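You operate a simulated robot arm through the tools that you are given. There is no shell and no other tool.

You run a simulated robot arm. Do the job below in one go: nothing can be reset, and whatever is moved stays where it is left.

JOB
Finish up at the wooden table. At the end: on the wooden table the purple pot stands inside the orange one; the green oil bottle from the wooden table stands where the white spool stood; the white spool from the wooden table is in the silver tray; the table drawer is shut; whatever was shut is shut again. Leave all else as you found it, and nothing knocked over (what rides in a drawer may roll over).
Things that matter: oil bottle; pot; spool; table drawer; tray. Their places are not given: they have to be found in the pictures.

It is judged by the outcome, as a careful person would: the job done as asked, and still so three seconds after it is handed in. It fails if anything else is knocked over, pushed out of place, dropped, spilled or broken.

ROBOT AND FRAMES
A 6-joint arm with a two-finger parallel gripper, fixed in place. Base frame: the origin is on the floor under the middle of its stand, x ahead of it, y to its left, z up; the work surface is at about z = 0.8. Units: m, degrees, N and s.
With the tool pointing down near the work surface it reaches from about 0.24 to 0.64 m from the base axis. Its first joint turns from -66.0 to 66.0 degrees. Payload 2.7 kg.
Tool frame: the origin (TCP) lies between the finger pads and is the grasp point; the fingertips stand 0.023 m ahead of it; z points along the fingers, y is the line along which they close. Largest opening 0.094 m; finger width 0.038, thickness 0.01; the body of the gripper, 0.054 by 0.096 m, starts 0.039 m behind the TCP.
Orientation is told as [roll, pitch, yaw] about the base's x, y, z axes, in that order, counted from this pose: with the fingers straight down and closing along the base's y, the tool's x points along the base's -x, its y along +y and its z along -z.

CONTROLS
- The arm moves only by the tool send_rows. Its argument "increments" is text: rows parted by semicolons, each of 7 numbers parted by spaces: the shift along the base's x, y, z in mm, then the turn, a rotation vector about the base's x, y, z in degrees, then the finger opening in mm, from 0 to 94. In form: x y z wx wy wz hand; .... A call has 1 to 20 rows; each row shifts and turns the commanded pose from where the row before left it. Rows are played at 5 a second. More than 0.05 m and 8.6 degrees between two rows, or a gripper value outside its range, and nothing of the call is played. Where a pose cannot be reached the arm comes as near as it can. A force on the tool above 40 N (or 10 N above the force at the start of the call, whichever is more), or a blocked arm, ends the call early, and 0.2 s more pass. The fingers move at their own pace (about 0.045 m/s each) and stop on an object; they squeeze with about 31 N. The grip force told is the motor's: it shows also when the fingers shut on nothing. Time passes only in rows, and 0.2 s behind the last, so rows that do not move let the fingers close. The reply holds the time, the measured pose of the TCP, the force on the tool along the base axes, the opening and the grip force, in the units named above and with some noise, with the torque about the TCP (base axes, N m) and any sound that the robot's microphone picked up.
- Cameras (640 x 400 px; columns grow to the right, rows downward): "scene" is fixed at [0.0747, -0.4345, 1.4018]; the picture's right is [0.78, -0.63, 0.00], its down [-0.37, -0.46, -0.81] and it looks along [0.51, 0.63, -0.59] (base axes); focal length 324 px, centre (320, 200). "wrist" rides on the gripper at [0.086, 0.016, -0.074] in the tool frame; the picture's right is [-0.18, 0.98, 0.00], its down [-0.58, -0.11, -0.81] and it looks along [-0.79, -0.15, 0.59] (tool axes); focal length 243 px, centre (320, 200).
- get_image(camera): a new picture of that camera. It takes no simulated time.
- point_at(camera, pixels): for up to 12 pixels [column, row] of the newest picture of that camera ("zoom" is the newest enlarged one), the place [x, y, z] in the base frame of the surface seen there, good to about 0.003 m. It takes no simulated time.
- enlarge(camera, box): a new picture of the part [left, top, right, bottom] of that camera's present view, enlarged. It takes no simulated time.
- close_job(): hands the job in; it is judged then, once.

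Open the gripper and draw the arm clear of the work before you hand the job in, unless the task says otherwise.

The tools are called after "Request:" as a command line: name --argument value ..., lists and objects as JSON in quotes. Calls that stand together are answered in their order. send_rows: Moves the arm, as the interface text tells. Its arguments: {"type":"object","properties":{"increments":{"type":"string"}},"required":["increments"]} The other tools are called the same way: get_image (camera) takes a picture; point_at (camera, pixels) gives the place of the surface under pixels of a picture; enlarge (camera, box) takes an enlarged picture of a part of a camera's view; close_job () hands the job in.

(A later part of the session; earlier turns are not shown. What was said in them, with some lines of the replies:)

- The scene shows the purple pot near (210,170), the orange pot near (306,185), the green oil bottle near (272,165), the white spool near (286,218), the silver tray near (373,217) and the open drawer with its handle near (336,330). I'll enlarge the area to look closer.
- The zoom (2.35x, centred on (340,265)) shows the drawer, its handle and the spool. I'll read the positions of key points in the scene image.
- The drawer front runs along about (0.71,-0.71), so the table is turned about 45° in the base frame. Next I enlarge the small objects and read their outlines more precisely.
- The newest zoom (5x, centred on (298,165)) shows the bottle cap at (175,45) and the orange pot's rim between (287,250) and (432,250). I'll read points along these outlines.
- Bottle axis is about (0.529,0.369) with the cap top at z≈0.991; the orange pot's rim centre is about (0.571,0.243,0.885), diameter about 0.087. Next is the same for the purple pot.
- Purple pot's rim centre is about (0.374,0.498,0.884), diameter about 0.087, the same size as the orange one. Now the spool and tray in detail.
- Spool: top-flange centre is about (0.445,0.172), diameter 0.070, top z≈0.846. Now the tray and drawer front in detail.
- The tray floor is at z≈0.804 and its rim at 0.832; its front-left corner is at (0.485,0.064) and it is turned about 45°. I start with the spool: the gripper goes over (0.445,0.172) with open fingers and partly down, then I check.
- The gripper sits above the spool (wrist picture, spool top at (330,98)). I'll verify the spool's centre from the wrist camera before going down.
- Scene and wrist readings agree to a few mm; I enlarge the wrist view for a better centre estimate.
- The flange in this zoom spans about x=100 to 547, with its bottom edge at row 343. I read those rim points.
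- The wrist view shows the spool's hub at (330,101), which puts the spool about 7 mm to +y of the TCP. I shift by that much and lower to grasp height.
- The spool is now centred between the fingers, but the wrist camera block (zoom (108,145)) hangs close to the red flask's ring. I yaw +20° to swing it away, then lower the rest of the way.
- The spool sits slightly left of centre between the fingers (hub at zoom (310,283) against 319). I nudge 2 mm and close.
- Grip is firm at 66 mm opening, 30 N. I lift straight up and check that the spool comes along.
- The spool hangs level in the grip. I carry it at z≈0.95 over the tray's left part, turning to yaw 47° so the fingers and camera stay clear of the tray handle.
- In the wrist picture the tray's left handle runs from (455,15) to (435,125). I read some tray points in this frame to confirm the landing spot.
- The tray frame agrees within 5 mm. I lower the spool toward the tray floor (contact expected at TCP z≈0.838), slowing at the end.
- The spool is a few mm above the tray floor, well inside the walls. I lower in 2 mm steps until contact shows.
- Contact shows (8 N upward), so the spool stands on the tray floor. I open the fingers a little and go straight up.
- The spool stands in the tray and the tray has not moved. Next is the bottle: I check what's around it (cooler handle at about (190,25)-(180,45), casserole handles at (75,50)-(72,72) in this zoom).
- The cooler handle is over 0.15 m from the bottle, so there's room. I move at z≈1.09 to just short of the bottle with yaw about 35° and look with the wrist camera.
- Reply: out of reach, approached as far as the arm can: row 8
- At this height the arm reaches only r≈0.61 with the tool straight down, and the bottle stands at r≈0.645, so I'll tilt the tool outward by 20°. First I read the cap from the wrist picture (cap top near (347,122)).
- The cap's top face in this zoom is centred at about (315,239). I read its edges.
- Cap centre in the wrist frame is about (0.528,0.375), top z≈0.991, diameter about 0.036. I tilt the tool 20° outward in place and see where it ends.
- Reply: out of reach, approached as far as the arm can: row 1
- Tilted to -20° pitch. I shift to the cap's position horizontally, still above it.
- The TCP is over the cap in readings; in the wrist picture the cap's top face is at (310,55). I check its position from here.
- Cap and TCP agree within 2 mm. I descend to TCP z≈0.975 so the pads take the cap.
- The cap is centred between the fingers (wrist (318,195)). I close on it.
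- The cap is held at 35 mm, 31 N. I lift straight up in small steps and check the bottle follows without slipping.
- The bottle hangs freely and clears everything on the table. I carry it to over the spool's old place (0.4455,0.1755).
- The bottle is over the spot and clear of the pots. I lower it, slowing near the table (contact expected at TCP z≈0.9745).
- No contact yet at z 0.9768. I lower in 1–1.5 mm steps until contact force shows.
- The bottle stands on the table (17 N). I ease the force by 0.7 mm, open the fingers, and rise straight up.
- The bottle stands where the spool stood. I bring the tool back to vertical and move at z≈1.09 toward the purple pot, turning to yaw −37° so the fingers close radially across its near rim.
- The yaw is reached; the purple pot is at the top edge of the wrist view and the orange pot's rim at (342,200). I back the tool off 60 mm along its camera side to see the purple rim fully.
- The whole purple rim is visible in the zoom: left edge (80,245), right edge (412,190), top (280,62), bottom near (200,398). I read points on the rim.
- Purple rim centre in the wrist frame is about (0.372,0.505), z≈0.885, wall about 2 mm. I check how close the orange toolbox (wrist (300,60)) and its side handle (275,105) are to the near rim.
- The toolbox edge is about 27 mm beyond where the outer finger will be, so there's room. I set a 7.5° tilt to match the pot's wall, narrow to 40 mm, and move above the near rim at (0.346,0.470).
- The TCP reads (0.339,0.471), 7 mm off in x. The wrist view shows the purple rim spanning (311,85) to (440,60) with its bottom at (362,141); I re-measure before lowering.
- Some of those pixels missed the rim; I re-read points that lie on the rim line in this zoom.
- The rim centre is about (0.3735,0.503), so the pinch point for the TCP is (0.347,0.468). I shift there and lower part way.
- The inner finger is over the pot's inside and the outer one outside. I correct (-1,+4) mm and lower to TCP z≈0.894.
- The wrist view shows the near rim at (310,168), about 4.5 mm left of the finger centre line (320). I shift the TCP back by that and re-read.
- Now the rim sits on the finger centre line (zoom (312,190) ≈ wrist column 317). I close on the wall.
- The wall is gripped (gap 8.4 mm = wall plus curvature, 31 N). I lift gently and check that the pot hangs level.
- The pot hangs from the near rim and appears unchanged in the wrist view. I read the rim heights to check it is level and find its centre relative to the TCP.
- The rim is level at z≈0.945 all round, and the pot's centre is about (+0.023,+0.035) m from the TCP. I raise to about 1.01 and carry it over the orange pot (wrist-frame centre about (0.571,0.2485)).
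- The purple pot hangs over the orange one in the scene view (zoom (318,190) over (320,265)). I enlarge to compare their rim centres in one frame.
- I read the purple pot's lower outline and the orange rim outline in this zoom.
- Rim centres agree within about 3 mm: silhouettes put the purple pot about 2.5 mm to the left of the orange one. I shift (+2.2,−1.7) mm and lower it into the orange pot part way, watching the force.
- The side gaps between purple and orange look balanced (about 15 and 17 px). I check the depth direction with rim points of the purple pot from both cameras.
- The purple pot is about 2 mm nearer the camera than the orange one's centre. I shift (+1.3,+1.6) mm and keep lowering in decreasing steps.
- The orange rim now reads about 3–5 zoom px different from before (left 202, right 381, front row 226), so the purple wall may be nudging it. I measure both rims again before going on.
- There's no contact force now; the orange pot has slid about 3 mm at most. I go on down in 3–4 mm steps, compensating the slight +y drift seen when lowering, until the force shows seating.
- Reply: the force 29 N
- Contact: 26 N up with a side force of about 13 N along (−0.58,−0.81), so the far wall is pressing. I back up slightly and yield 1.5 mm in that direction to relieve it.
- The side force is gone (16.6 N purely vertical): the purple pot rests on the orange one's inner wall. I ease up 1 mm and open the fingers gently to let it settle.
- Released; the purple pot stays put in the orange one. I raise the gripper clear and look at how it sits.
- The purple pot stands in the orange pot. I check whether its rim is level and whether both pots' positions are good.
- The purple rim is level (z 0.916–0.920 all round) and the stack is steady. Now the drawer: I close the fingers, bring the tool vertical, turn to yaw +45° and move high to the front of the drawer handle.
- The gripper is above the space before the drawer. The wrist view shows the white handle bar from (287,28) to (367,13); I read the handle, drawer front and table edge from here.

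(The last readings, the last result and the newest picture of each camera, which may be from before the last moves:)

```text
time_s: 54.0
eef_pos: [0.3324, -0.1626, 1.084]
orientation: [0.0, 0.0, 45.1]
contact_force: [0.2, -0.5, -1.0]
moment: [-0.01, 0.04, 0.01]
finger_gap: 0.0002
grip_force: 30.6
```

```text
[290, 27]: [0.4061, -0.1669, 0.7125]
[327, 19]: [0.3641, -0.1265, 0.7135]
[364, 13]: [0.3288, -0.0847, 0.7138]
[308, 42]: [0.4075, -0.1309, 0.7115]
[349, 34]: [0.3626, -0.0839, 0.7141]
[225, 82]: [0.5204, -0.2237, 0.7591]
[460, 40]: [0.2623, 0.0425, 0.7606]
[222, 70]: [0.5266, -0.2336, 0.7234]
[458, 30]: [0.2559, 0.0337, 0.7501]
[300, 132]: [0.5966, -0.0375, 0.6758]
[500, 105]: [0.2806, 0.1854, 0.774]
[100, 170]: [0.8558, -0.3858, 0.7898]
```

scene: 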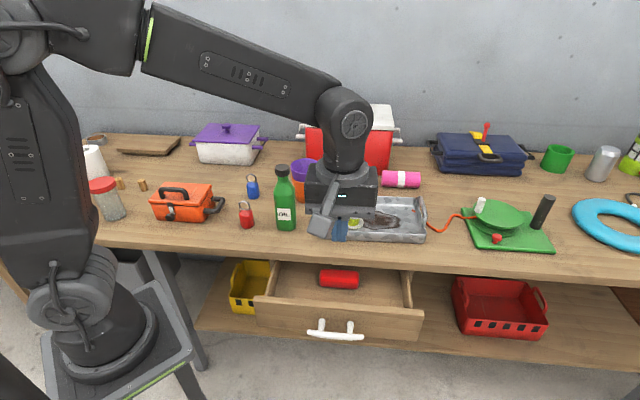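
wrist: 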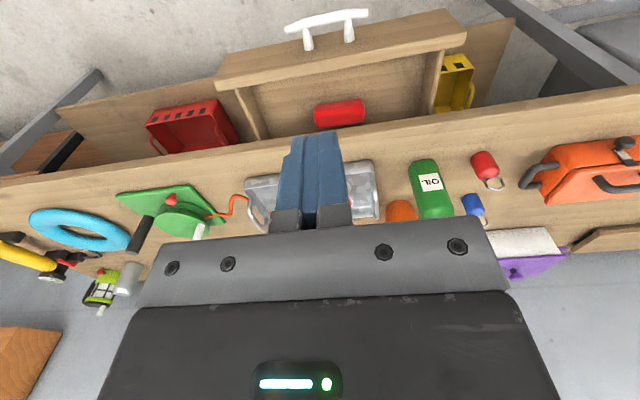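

The handle centre is about (0.3675,−0.126,0.712), and the front is perpendicular to (0.705,0.709). A block protrudes on the gripper's table side, so I tilt the tool 25° (fingertips leading toward the table) to keep it clear of the table edge, then descend in front of the handle.

Request:
send_rows --increments "-7 -6 0 5.9 -5.87 0 0; 0 0 0 5.9 -5.87 0 0; 0 0 0 5.9 -5.87 0 0; 0 0 -40 0 0 0 0; 0 0 -45 0 0 0 0; 0 0 -45 0 0 0 0; 0 0 -45 0 0 0 0; 0 0 -45 0 0 0 0; 0 0 -40 0 0 0 0; 0 0 0 0 0 0 0"

Request:
get_image --camera "scene"

Request:
get_image --camera "wrist"

```text
time_s: 56.2
eef_pos: [0.3317, -0.1638, 0.8254]
orientation: [-0.1, -25.0, 45.0]
contact_force: [0.3, 0.6, 0.3]
moment: [-0.01, -0.02, -0.03]
finger_gap: 0.0
grip_force: 31.6
```

```text
taken
```

scene: 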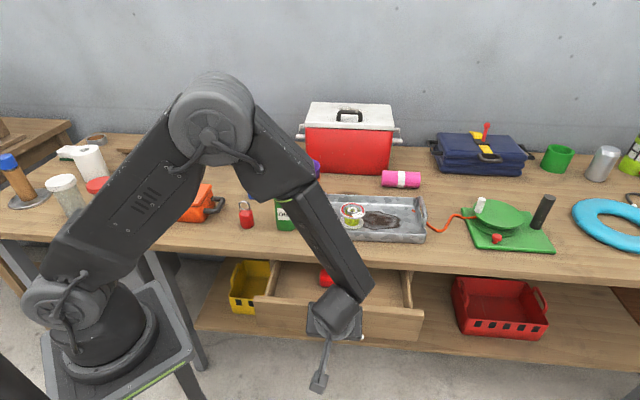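

```text
taken
```

wrist: 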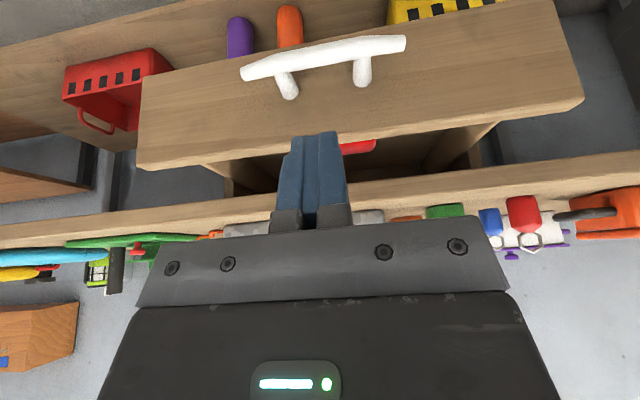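

The fingers are above and in front of the handle (bar at wrist (325,57)). I step back 10 mm for clearance and go down to handle height.

Request:
send_rows --increments "-7 -7 0 0 0 0 0; 0 0 -35 0 0 0 0; 0 0 -35 0 0 0 0; 0 0 -30 0 0 0 0; 0 0 0 0 0 0 0; 0 0 0 0 0 0 0"

Request:
get_image --camera "wrist"

Request:
enlarge --camera "scene" --box '[240, 250, 440, 390]'

```text
time_s: 57.6
eef_pos: [0.3208, -0.173, 0.7281]
orientation: [0.0, -25.0, 45.1]
contact_force: [-0.3, 0.2, 0.3]
moment: [0.0, 0.01, 0.03]
finger_gap: 0.0002
grip_force: 30.7
```

```text
taken
```

wrist: 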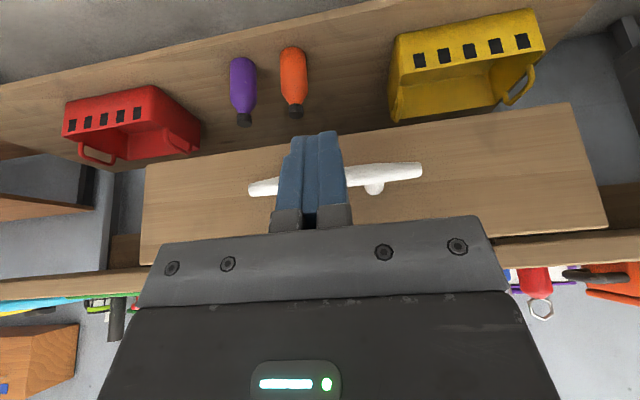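

```text
2.86 times, centred on (340, 320) of scene
```

zoom: 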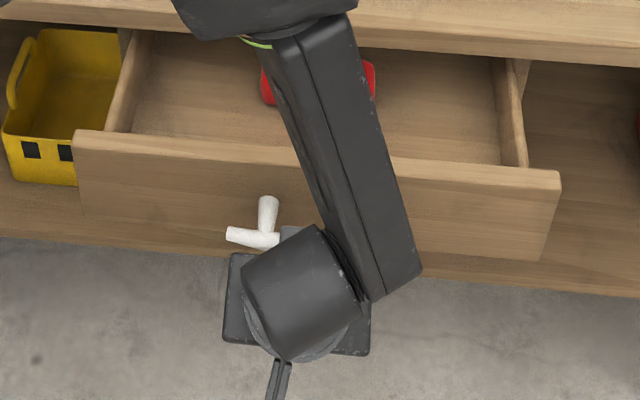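

At z 0.728 the fingers are just in front of the bar, which crosses behind them at wrist row 180. I lower 18 mm more and advance slowly toward the handle along (0.705,0.709).

Request:
send_rows --increments "0 0 -18 0 0 0 0; 7 7.1 0 0 0 0 0; 7 7.1 0 0 0 0 0; 7 7.1 0 0 0 0 0; 5 5 0 0 0 0 0; 0 0 0 0 0 0 0"

Request:
get_image --camera "wrist"

```text
time_s: 59.0
eef_pos: [0.3457, -0.1454, 0.7086]
orientation: [0.2, -25.0, 45.1]
contact_force: [0.5, 0.1, 0.2]
moment: [0.0, -0.01, 0.03]
finger_gap: 0.0001
grip_force: 31.1
```

```text
taken
```

wrist: 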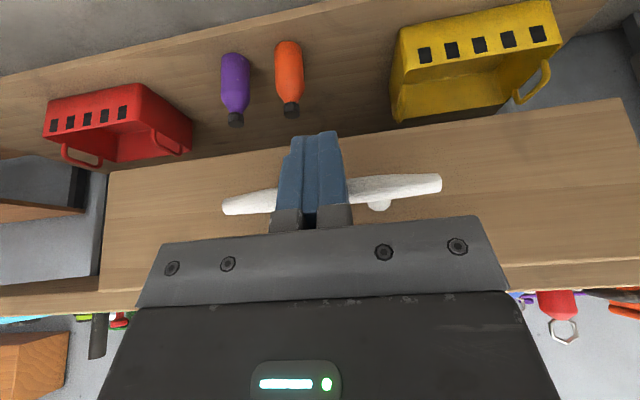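

The fingers are nearly at the bar with no force yet. I start pushing in 8 mm steps.

Request:
send_rows --increments "5.6 5.7 0 0 0 0 0; 5.6 5.7 0 0 0 0 0; 5.6 5.7 0 0 0 0 0; 5.6 5.7 0 0 0 0 0; 0 0 0 0 0 0 0"

Request:
get_image --camera "wrist"

Request:
enlarge --camera "scene" --box '[240, 230, 440, 370]'

```text
time_s: 60.2
eef_pos: [0.3682, -0.1243, 0.7088]
orientation: [-0.1, -25.1, 45.0]
contact_force: [0.5, -1.3, -1.1]
moment: [-0.02, 0.03, -0.06]
finger_gap: 0.0
grip_force: 31.5
```

```text
taken
```

wrist: 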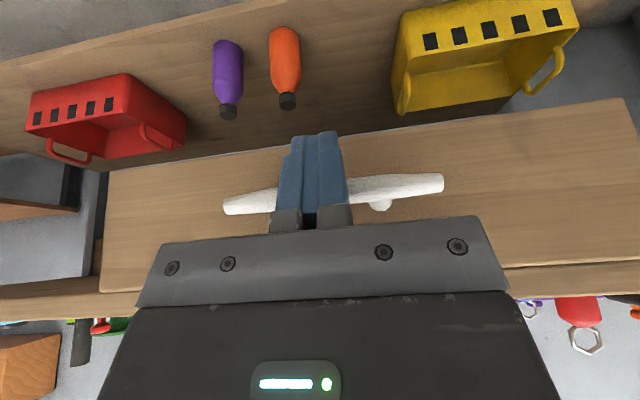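

```text
2.86 times, centred on (340, 300) of scene
```

zoom: 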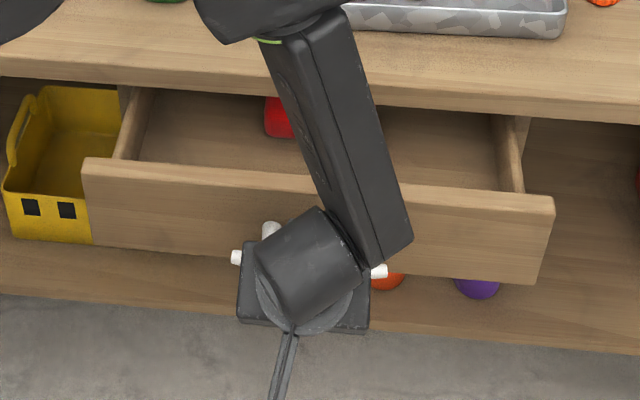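

The drawer is sliding in with the handle at almost no force. I keep pushing, watching for the stop.

Request:
send_rows --increments "5.6 5.7 0 0 0 0 0; 5.6 5.7 0 0 0 0 0; 5.6 5.7 0 0 0 0 0; 5.6 5.7 0 0 0 0 0; 5.6 5.7 0 0 0 0 0; 5.6 5.7 0 0 0 0 0; 0 0 0 0 0 0 0"

Request:
get_image --camera "scene"

Request:
get_image --camera "wrist"

```text
time_s: 61.8
eef_pos: [0.4041, -0.0891, 0.7096]
orientation: [0.1, -25.0, 45.1]
contact_force: [-0.5, -0.5, -1.7]
moment: [-0.01, 0.01, 0.0]
finger_gap: 0.0
grip_force: 30.9
```

```text
taken
```

scene: 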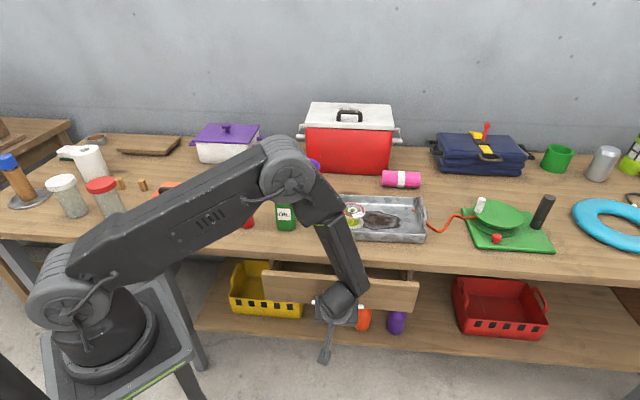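

```text
taken
```

wrist: 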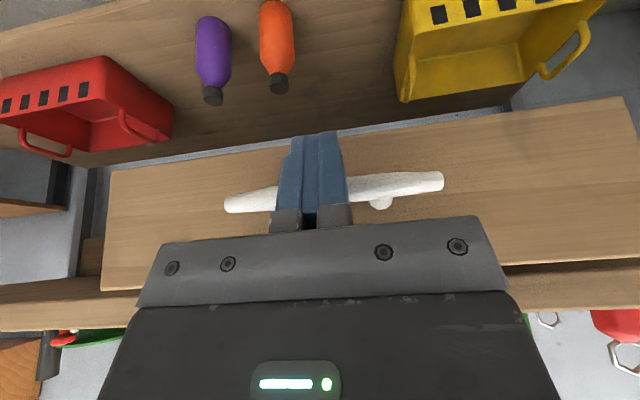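

The drawer front is nearly under the table edge; force is still low. I go on with 5 mm steps.

Request:
send_rows --increments "3.5 3.55 0 0 0 0 0; 3.5 3.55 0 0 0 0 0; 3.5 3.55 0 0 0 0 0; 3.5 3.55 0 0 0 0 0; 3.5 3.55 0 0 0 0 0; 3.5 3.55 0 0 0 0 0; 0 0 0 0 0 0 0"

Request:
enlarge --camera "scene" --box '[230, 220, 450, 370]'

Request:
get_image --camera "wrist"

```text
time_s: 63.4
eef_pos: [0.4246, -0.07, 0.7095]
orientation: [0.0, -25.1, 45.0]
contact_force: [-0.6, 0.0, -0.1]
moment: [-0.02, 0.01, -0.04]
finger_gap: 0.0002
grip_force: 30.8
```

```text
2.67 times, centred on (340, 295) of scene
```

zoom: 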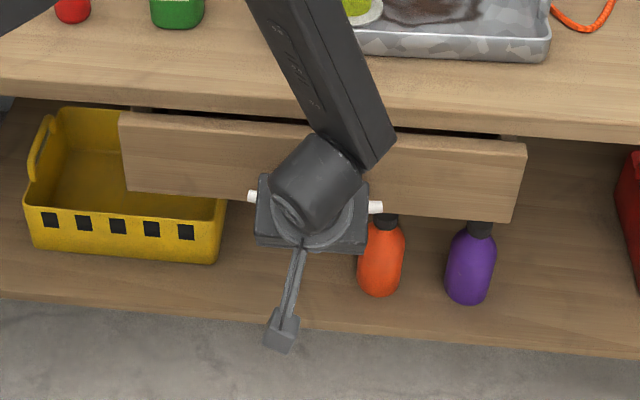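

```text
taken
```

wrist: 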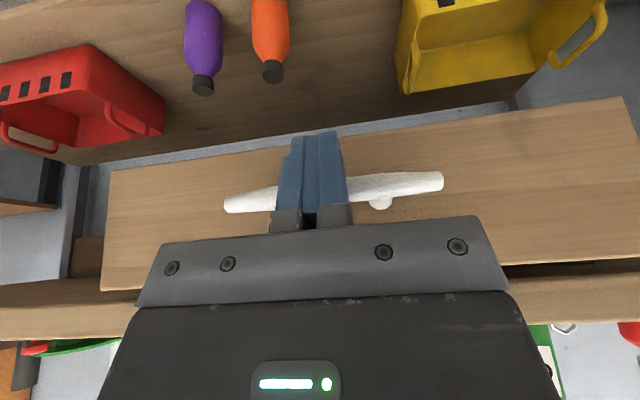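

The drawer has about 15–20 mm to go by sight. I measure the front panel and the table edge, then continue.

Request:
point_at --camera "zoom" --pixels '[[140, 150], [510, 180], [130, 125], [515, 150], [200, 110], [450, 128], [60, 90], [600, 125]]'

Request:
send_rows --increments "3.5 3.55 0 0 0 0 0; 3.5 3.55 0 0 0 0 0; 0 0 0 0 0 0 0"

```text
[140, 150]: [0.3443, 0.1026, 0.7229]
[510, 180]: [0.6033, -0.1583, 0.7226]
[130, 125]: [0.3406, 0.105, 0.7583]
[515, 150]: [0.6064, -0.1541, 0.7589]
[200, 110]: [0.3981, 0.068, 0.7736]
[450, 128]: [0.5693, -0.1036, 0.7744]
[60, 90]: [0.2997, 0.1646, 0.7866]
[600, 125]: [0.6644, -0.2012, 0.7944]
```

```text
time_s: 64.2
eef_pos: [0.4295, -0.0633, 0.7114]
orientation: [0.1, -25.0, 44.9]
contact_force: [-0.2, -1.2, -2.2]
moment: [-0.02, 0.01, 0.02]
finger_gap: 0.0
grip_force: 31.1
```

The front is about 3–5 mm short of the table edge plane. I push on in 3 mm steps until it stops.

Request:
send_rows --increments "2.1 2.15 0 0 0 0 0; 2.1 2.15 0 0 0 0 0; 2.1 2.15 0 0 0 0 0; 0 0 0 0 0 0 0"

Request:
enlarge --camera "scene" --box '[230, 220, 450, 370]'

```text
time_s: 65.2
eef_pos: [0.4358, -0.056, 0.7099]
orientation: [0.1, -25.0, 45.0]
contact_force: [-0.1, -0.7, -0.6]
moment: [-0.01, 0.0, 0.01]
finger_gap: 0.0
grip_force: 30.8
```

```text
2.67 times, centred on (340, 295) of scene
```

zoom: 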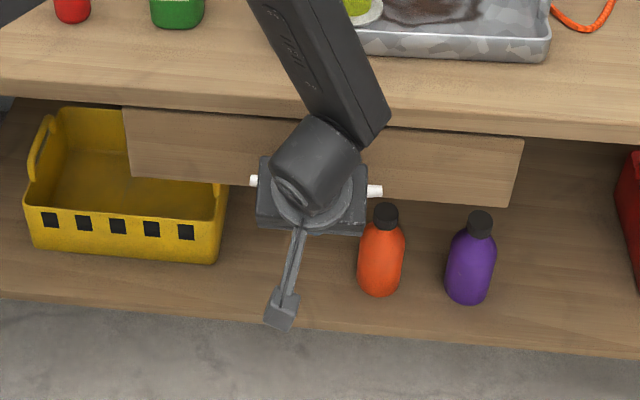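

Request:
point_at --camera "zoom" --pixels '[[140, 150], [510, 180], [135, 120], [515, 150], [200, 150], [450, 170], [60, 90], [600, 125]]'

Request:
send_rows --increments "2.1 2.15 0 0 0 0 0; 2.1 2.15 0 0 0 0 0; 0 0 0 0 0 0 0"

```text
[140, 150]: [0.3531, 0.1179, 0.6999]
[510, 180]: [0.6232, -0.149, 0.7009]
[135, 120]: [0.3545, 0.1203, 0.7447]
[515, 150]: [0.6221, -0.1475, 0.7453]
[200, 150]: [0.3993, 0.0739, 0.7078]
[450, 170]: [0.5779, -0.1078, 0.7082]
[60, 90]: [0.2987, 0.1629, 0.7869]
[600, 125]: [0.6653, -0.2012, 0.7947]
```

```text
time_s: 66.0
eef_pos: [0.4396, -0.0506, 0.7089]
orientation: [0.0, -25.1, 44.9]
contact_force: [-0.7, -2.0, -0.7]
moment: [0.0, -0.01, -0.05]
finger_gap: 0.0
grip_force: 30.8
```

The front has passed the table-edge plane (n≈0.333) with no stop yet, so the drawer goes in beneath the top. I continue in small steps until the force rises.

Request:
send_rows --increments "2.1 2.15 0 0 0 0 0; 2.1 2.15 0 0 0 0 0; 2.1 2.15 0 0 0 0 0; 0 0 0 0 0 0 0"

Request:
enlarge --camera "scene" --box '[230, 220, 450, 370]'

Request:
get_image --camera "wrist"

```text
time_s: 67.0
eef_pos: [0.4465, -0.0466, 0.7096]
orientation: [0.1, -24.9, 45.0]
contact_force: [-0.9, -1.6, -2.8]
moment: [-0.02, 0.02, -0.03]
finger_gap: 0.0
grip_force: 31.1
```

```text
2.67 times, centred on (340, 295) of scene
```

zoom: 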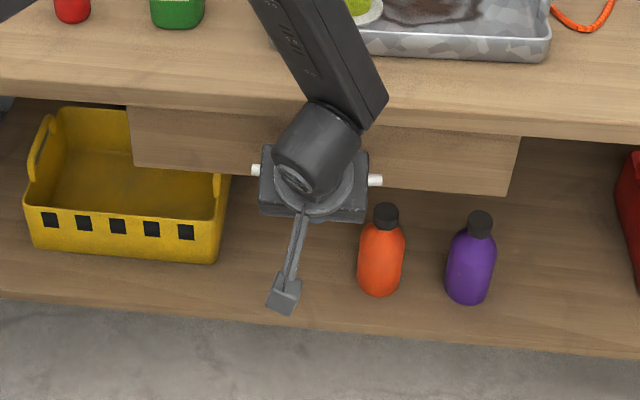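

```text
taken
```

wrist: 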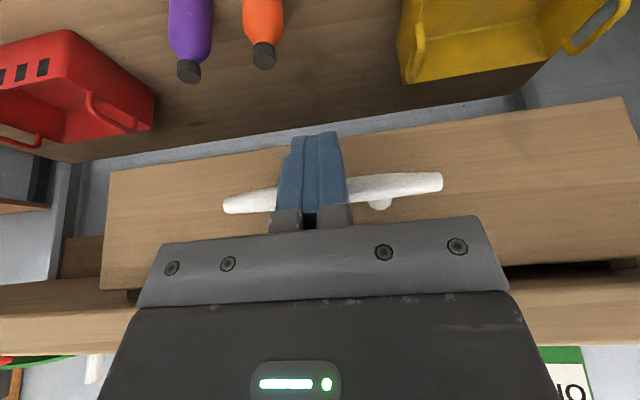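

Still no stop (front now at about n≈0.343). I continue with 3 mm steps, the gripper's own clearance to the table edge being about 20 mm.

Request:
send_rows --increments "2.1 2.15 0 0 0 0 0; 2.1 2.15 0 0 0 0 0; 0 0 0 0 0 0 0"

Request:
enlarge --camera "scene" --box '[230, 240, 330, 310]'

```text
time_s: 67.8
eef_pos: [0.4501, -0.0407, 0.7093]
orientation: [0.1, -25.1, 45.0]
contact_force: [-0.4, -0.7, -0.9]
moment: [0.04, 0.02, 0.0]
finger_gap: 0.0001
grip_force: 30.9
```

```text
5.71 times, centred on (280, 275) of scene
```

zoom: 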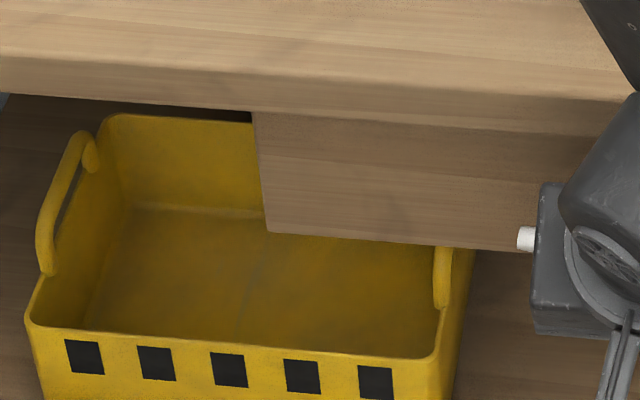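

I measure the front panel again: points on it at zoom (290,190) and (480,210), with the table edge at (400,110).

Request:
point_at --camera "zoom" --pixels '[[290, 150], [290, 215], [480, 160], [480, 230], [400, 110], [100, 80], [265, 130], [250, 112], [440, 260], [90, 140]]'

Request:
send_rows --increments "2.1 2.15 0 0 0 0 0; 2.1 2.15 0 0 0 0 0; 0 0 0 0 0 0 0"

```text
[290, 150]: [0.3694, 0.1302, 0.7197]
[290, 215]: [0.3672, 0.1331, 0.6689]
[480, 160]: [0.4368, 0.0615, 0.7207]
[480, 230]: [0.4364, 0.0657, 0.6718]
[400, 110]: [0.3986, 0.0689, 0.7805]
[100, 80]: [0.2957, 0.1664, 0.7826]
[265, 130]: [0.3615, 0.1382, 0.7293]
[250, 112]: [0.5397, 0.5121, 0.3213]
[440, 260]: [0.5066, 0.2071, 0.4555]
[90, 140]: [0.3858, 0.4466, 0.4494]
```

```text
time_s: 68.6
eef_pos: [0.4532, -0.039, 0.7073]
orientation: [0.1, -24.8, 44.8]
contact_force: [-18.0, -22.8, -2.4]
moment: [-0.17, -0.01, -0.06]
finger_gap: 0.0
grip_force: 31.0
```

The force jumped to about 29 N against the push, so the drawer has reached its stop. I hold for a moment, then back away slowly and check that it stays shut.

Request:
send_rows --increments "0.3 0.3 0 0 0 0 0; 0 0 0 0 0 0 0; -1.5 -1.5 0 0 0 0 0; -3 -3 0 0 0 0 0; -7 -7 0 0 0 0 0; -14 -14 0 0 0 0 0; -21 -21 0 0 0 0 0; -21 -21 0 0 0 0 0; -21 -21 0 0 0 0 0; 0 0 0 0 0 0 0"

Request:
get_image --camera "scene"

Request:
get_image --camera "wrist"

```text
time_s: 70.8
eef_pos: [0.3666, -0.1253, 0.7084]
orientation: [0.0, -25.0, 45.1]
contact_force: [0.1, -0.3, 0.3]
moment: [-0.01, 0.01, 0.0]
finger_gap: 0.0
grip_force: 31.4
```

```text
taken
```

scene: 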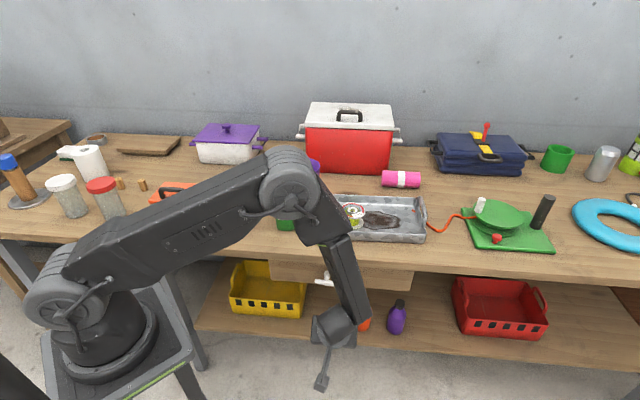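

```text
taken
```

wrist: 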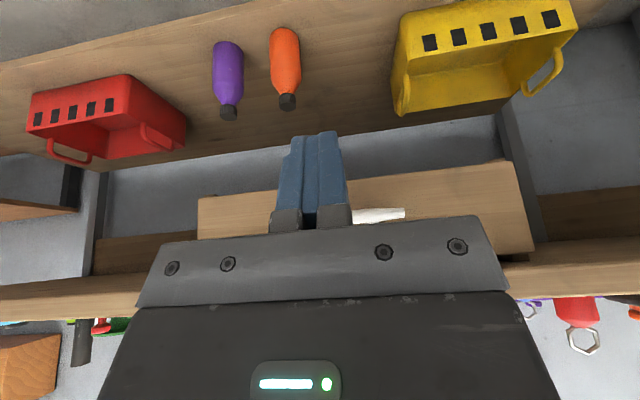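

The drawer stays in after the fingers left. I raise the arm straight up, bring the tool vertical, open the fingers, and check the whole scene.

Request:
send_rows --increments "-20 -20 0 0 0 0 0; 0 0 45 0 0 0 0; 0 0 45 0 0 0 0; 0 0 45 0 0 0 0; 0 0 45 0 0 0 0; 0 0 45 0 0 0 0; 0 0 45 0 0 0 0; 0 0 45 0 0 0 0; 0 0 45 0 0 0 0; 0 0 0 -5.9 5.87 0 20; 0 0 0 -5.9 5.87 0 40; 0 0 0 -5.9 5.87 0 60; 0 -30 10 0 0 0 80; 0 -30 10 0 0 0 90; 0 0 0 0 0 0 90; 0 0 0 0 0 0 90"

Request:
get_image --camera "scene"

Request:
get_image --camera "wrist"

```text
time_s: 74.2
eef_pos: [0.3474, -0.2032, 1.0885]
orientation: [0.0, 0.0, 45.1]
contact_force: [0.5, -0.5, 0.3]
moment: [-0.04, 0.02, 0.0]
finger_gap: 0.0899
grip_force: 0.0
```

```text
taken
```

scene: 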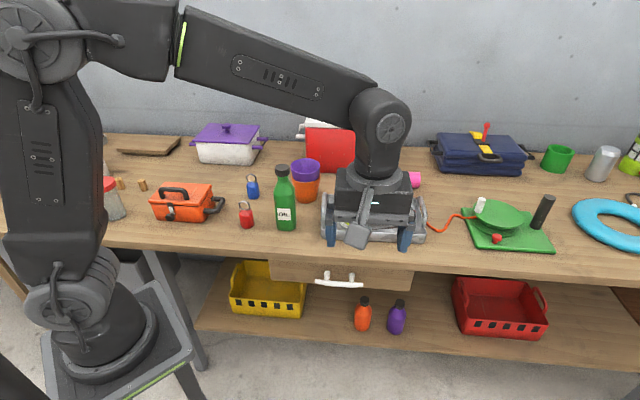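

```text
taken
```

wrist: 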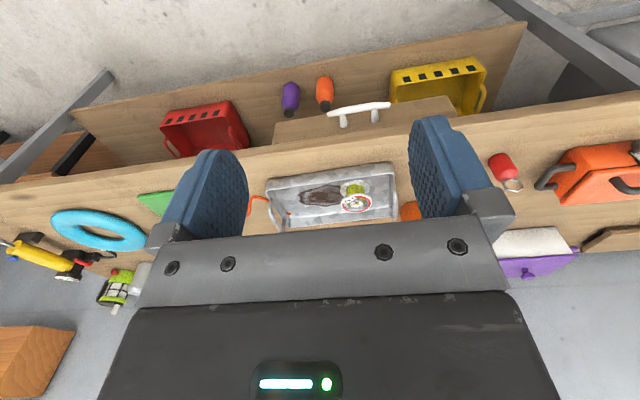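

The drawer is shut and the table looks in order. I check the bottle, pots and drawer in close-up once more.

Request:
enlarge --camera "scene" --box '[230, 140, 340, 240]'

Request:
point_at --camera "zoom" --pixels '[[318, 125], [320, 120], [330, 350], [300, 345], [355, 345], [400, 90], [380, 170], [440, 150]]'

Request:
enlarge --camera "scene" --box '[240, 180, 460, 320]'

```text
4.00 times, centred on (285, 190) of scene
```

zoom: 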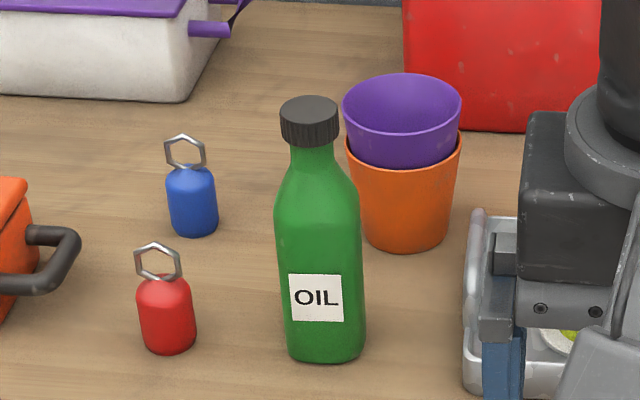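

```text
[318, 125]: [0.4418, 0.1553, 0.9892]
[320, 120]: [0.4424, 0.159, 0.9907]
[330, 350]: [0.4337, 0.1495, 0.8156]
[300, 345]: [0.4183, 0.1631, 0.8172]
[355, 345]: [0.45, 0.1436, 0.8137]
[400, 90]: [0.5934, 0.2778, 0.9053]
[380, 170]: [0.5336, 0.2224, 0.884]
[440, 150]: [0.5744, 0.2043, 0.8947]
```

```text
2.86 times, centred on (350, 250) of scene
```

zoom: 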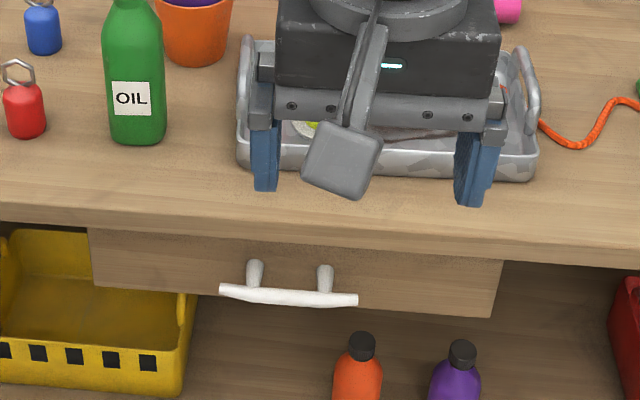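

Bottle stands within a few mm of the spool's old place; pots are nested and the drawer is shut. I move the arm a bit further away to see the tray uncovered.

Request:
send_rows --increments "-15 -25 20 0 0 0 90; -15 -25 20 0 0 0 90; -15 -25 10 0 0 0 90; 0 0 0 0 0 0 90; 0 0 0 0 0 0 90"

Request:
get_image --camera "scene"

Request:
get_image --camera "wrist"

```text
time_s: 75.4
eef_pos: [0.3043, -0.2795, 1.1409]
orientation: [0.1, 0.0, 45.0]
contact_force: [0.3, 0.5, -0.1]
moment: [0.0, 0.0, -0.01]
finger_gap: 0.0899
grip_force: 0.0
```

```text
taken
```

scene: 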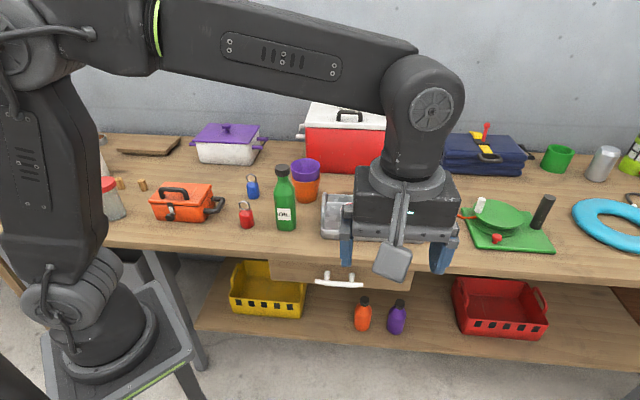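

```text
taken
```

wrist: 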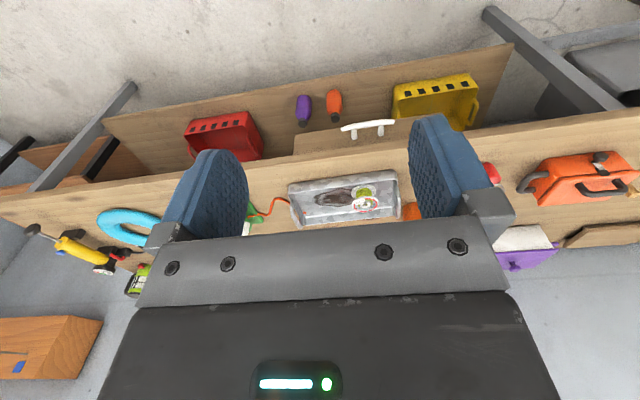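

The wrist view shows the spool standing in the tray at (365,200). In the scene view the bottle is at (285,200), the pots are nested at (306,178), the drawer is shut, and nothing else is disturbed. The gripper is open and clear of the table, so I hand the job in.

Request:
close_job

```text
The job is handed in.
```

The job is handed in; in the last pictures everything asked for was in place and nothing was knocked over. I don't have the verdict.

- **Pots:** the purple pot stands level inside the orange one. It goes in about 53 mm of its 85 mm height, with its rim about 32 mm above the orange rim. It did not settle further when I let go. The orange pot slid about 3 mm while I lowered the purple one into it.
- **Oil bottle:** it stands where the spool stood, within about 5 mm.
- **Spool:** it stands in the left part of the silver tray, and the tray has not moved.
- **Drawer:** it is pushed in until it stopped, about 150 mm, and stayed shut after I backed away. Its front now sits slightly under the table edge.

I opened nothing else, so there was nothing else to shut. The gripper is open and the arm is clear of the table.
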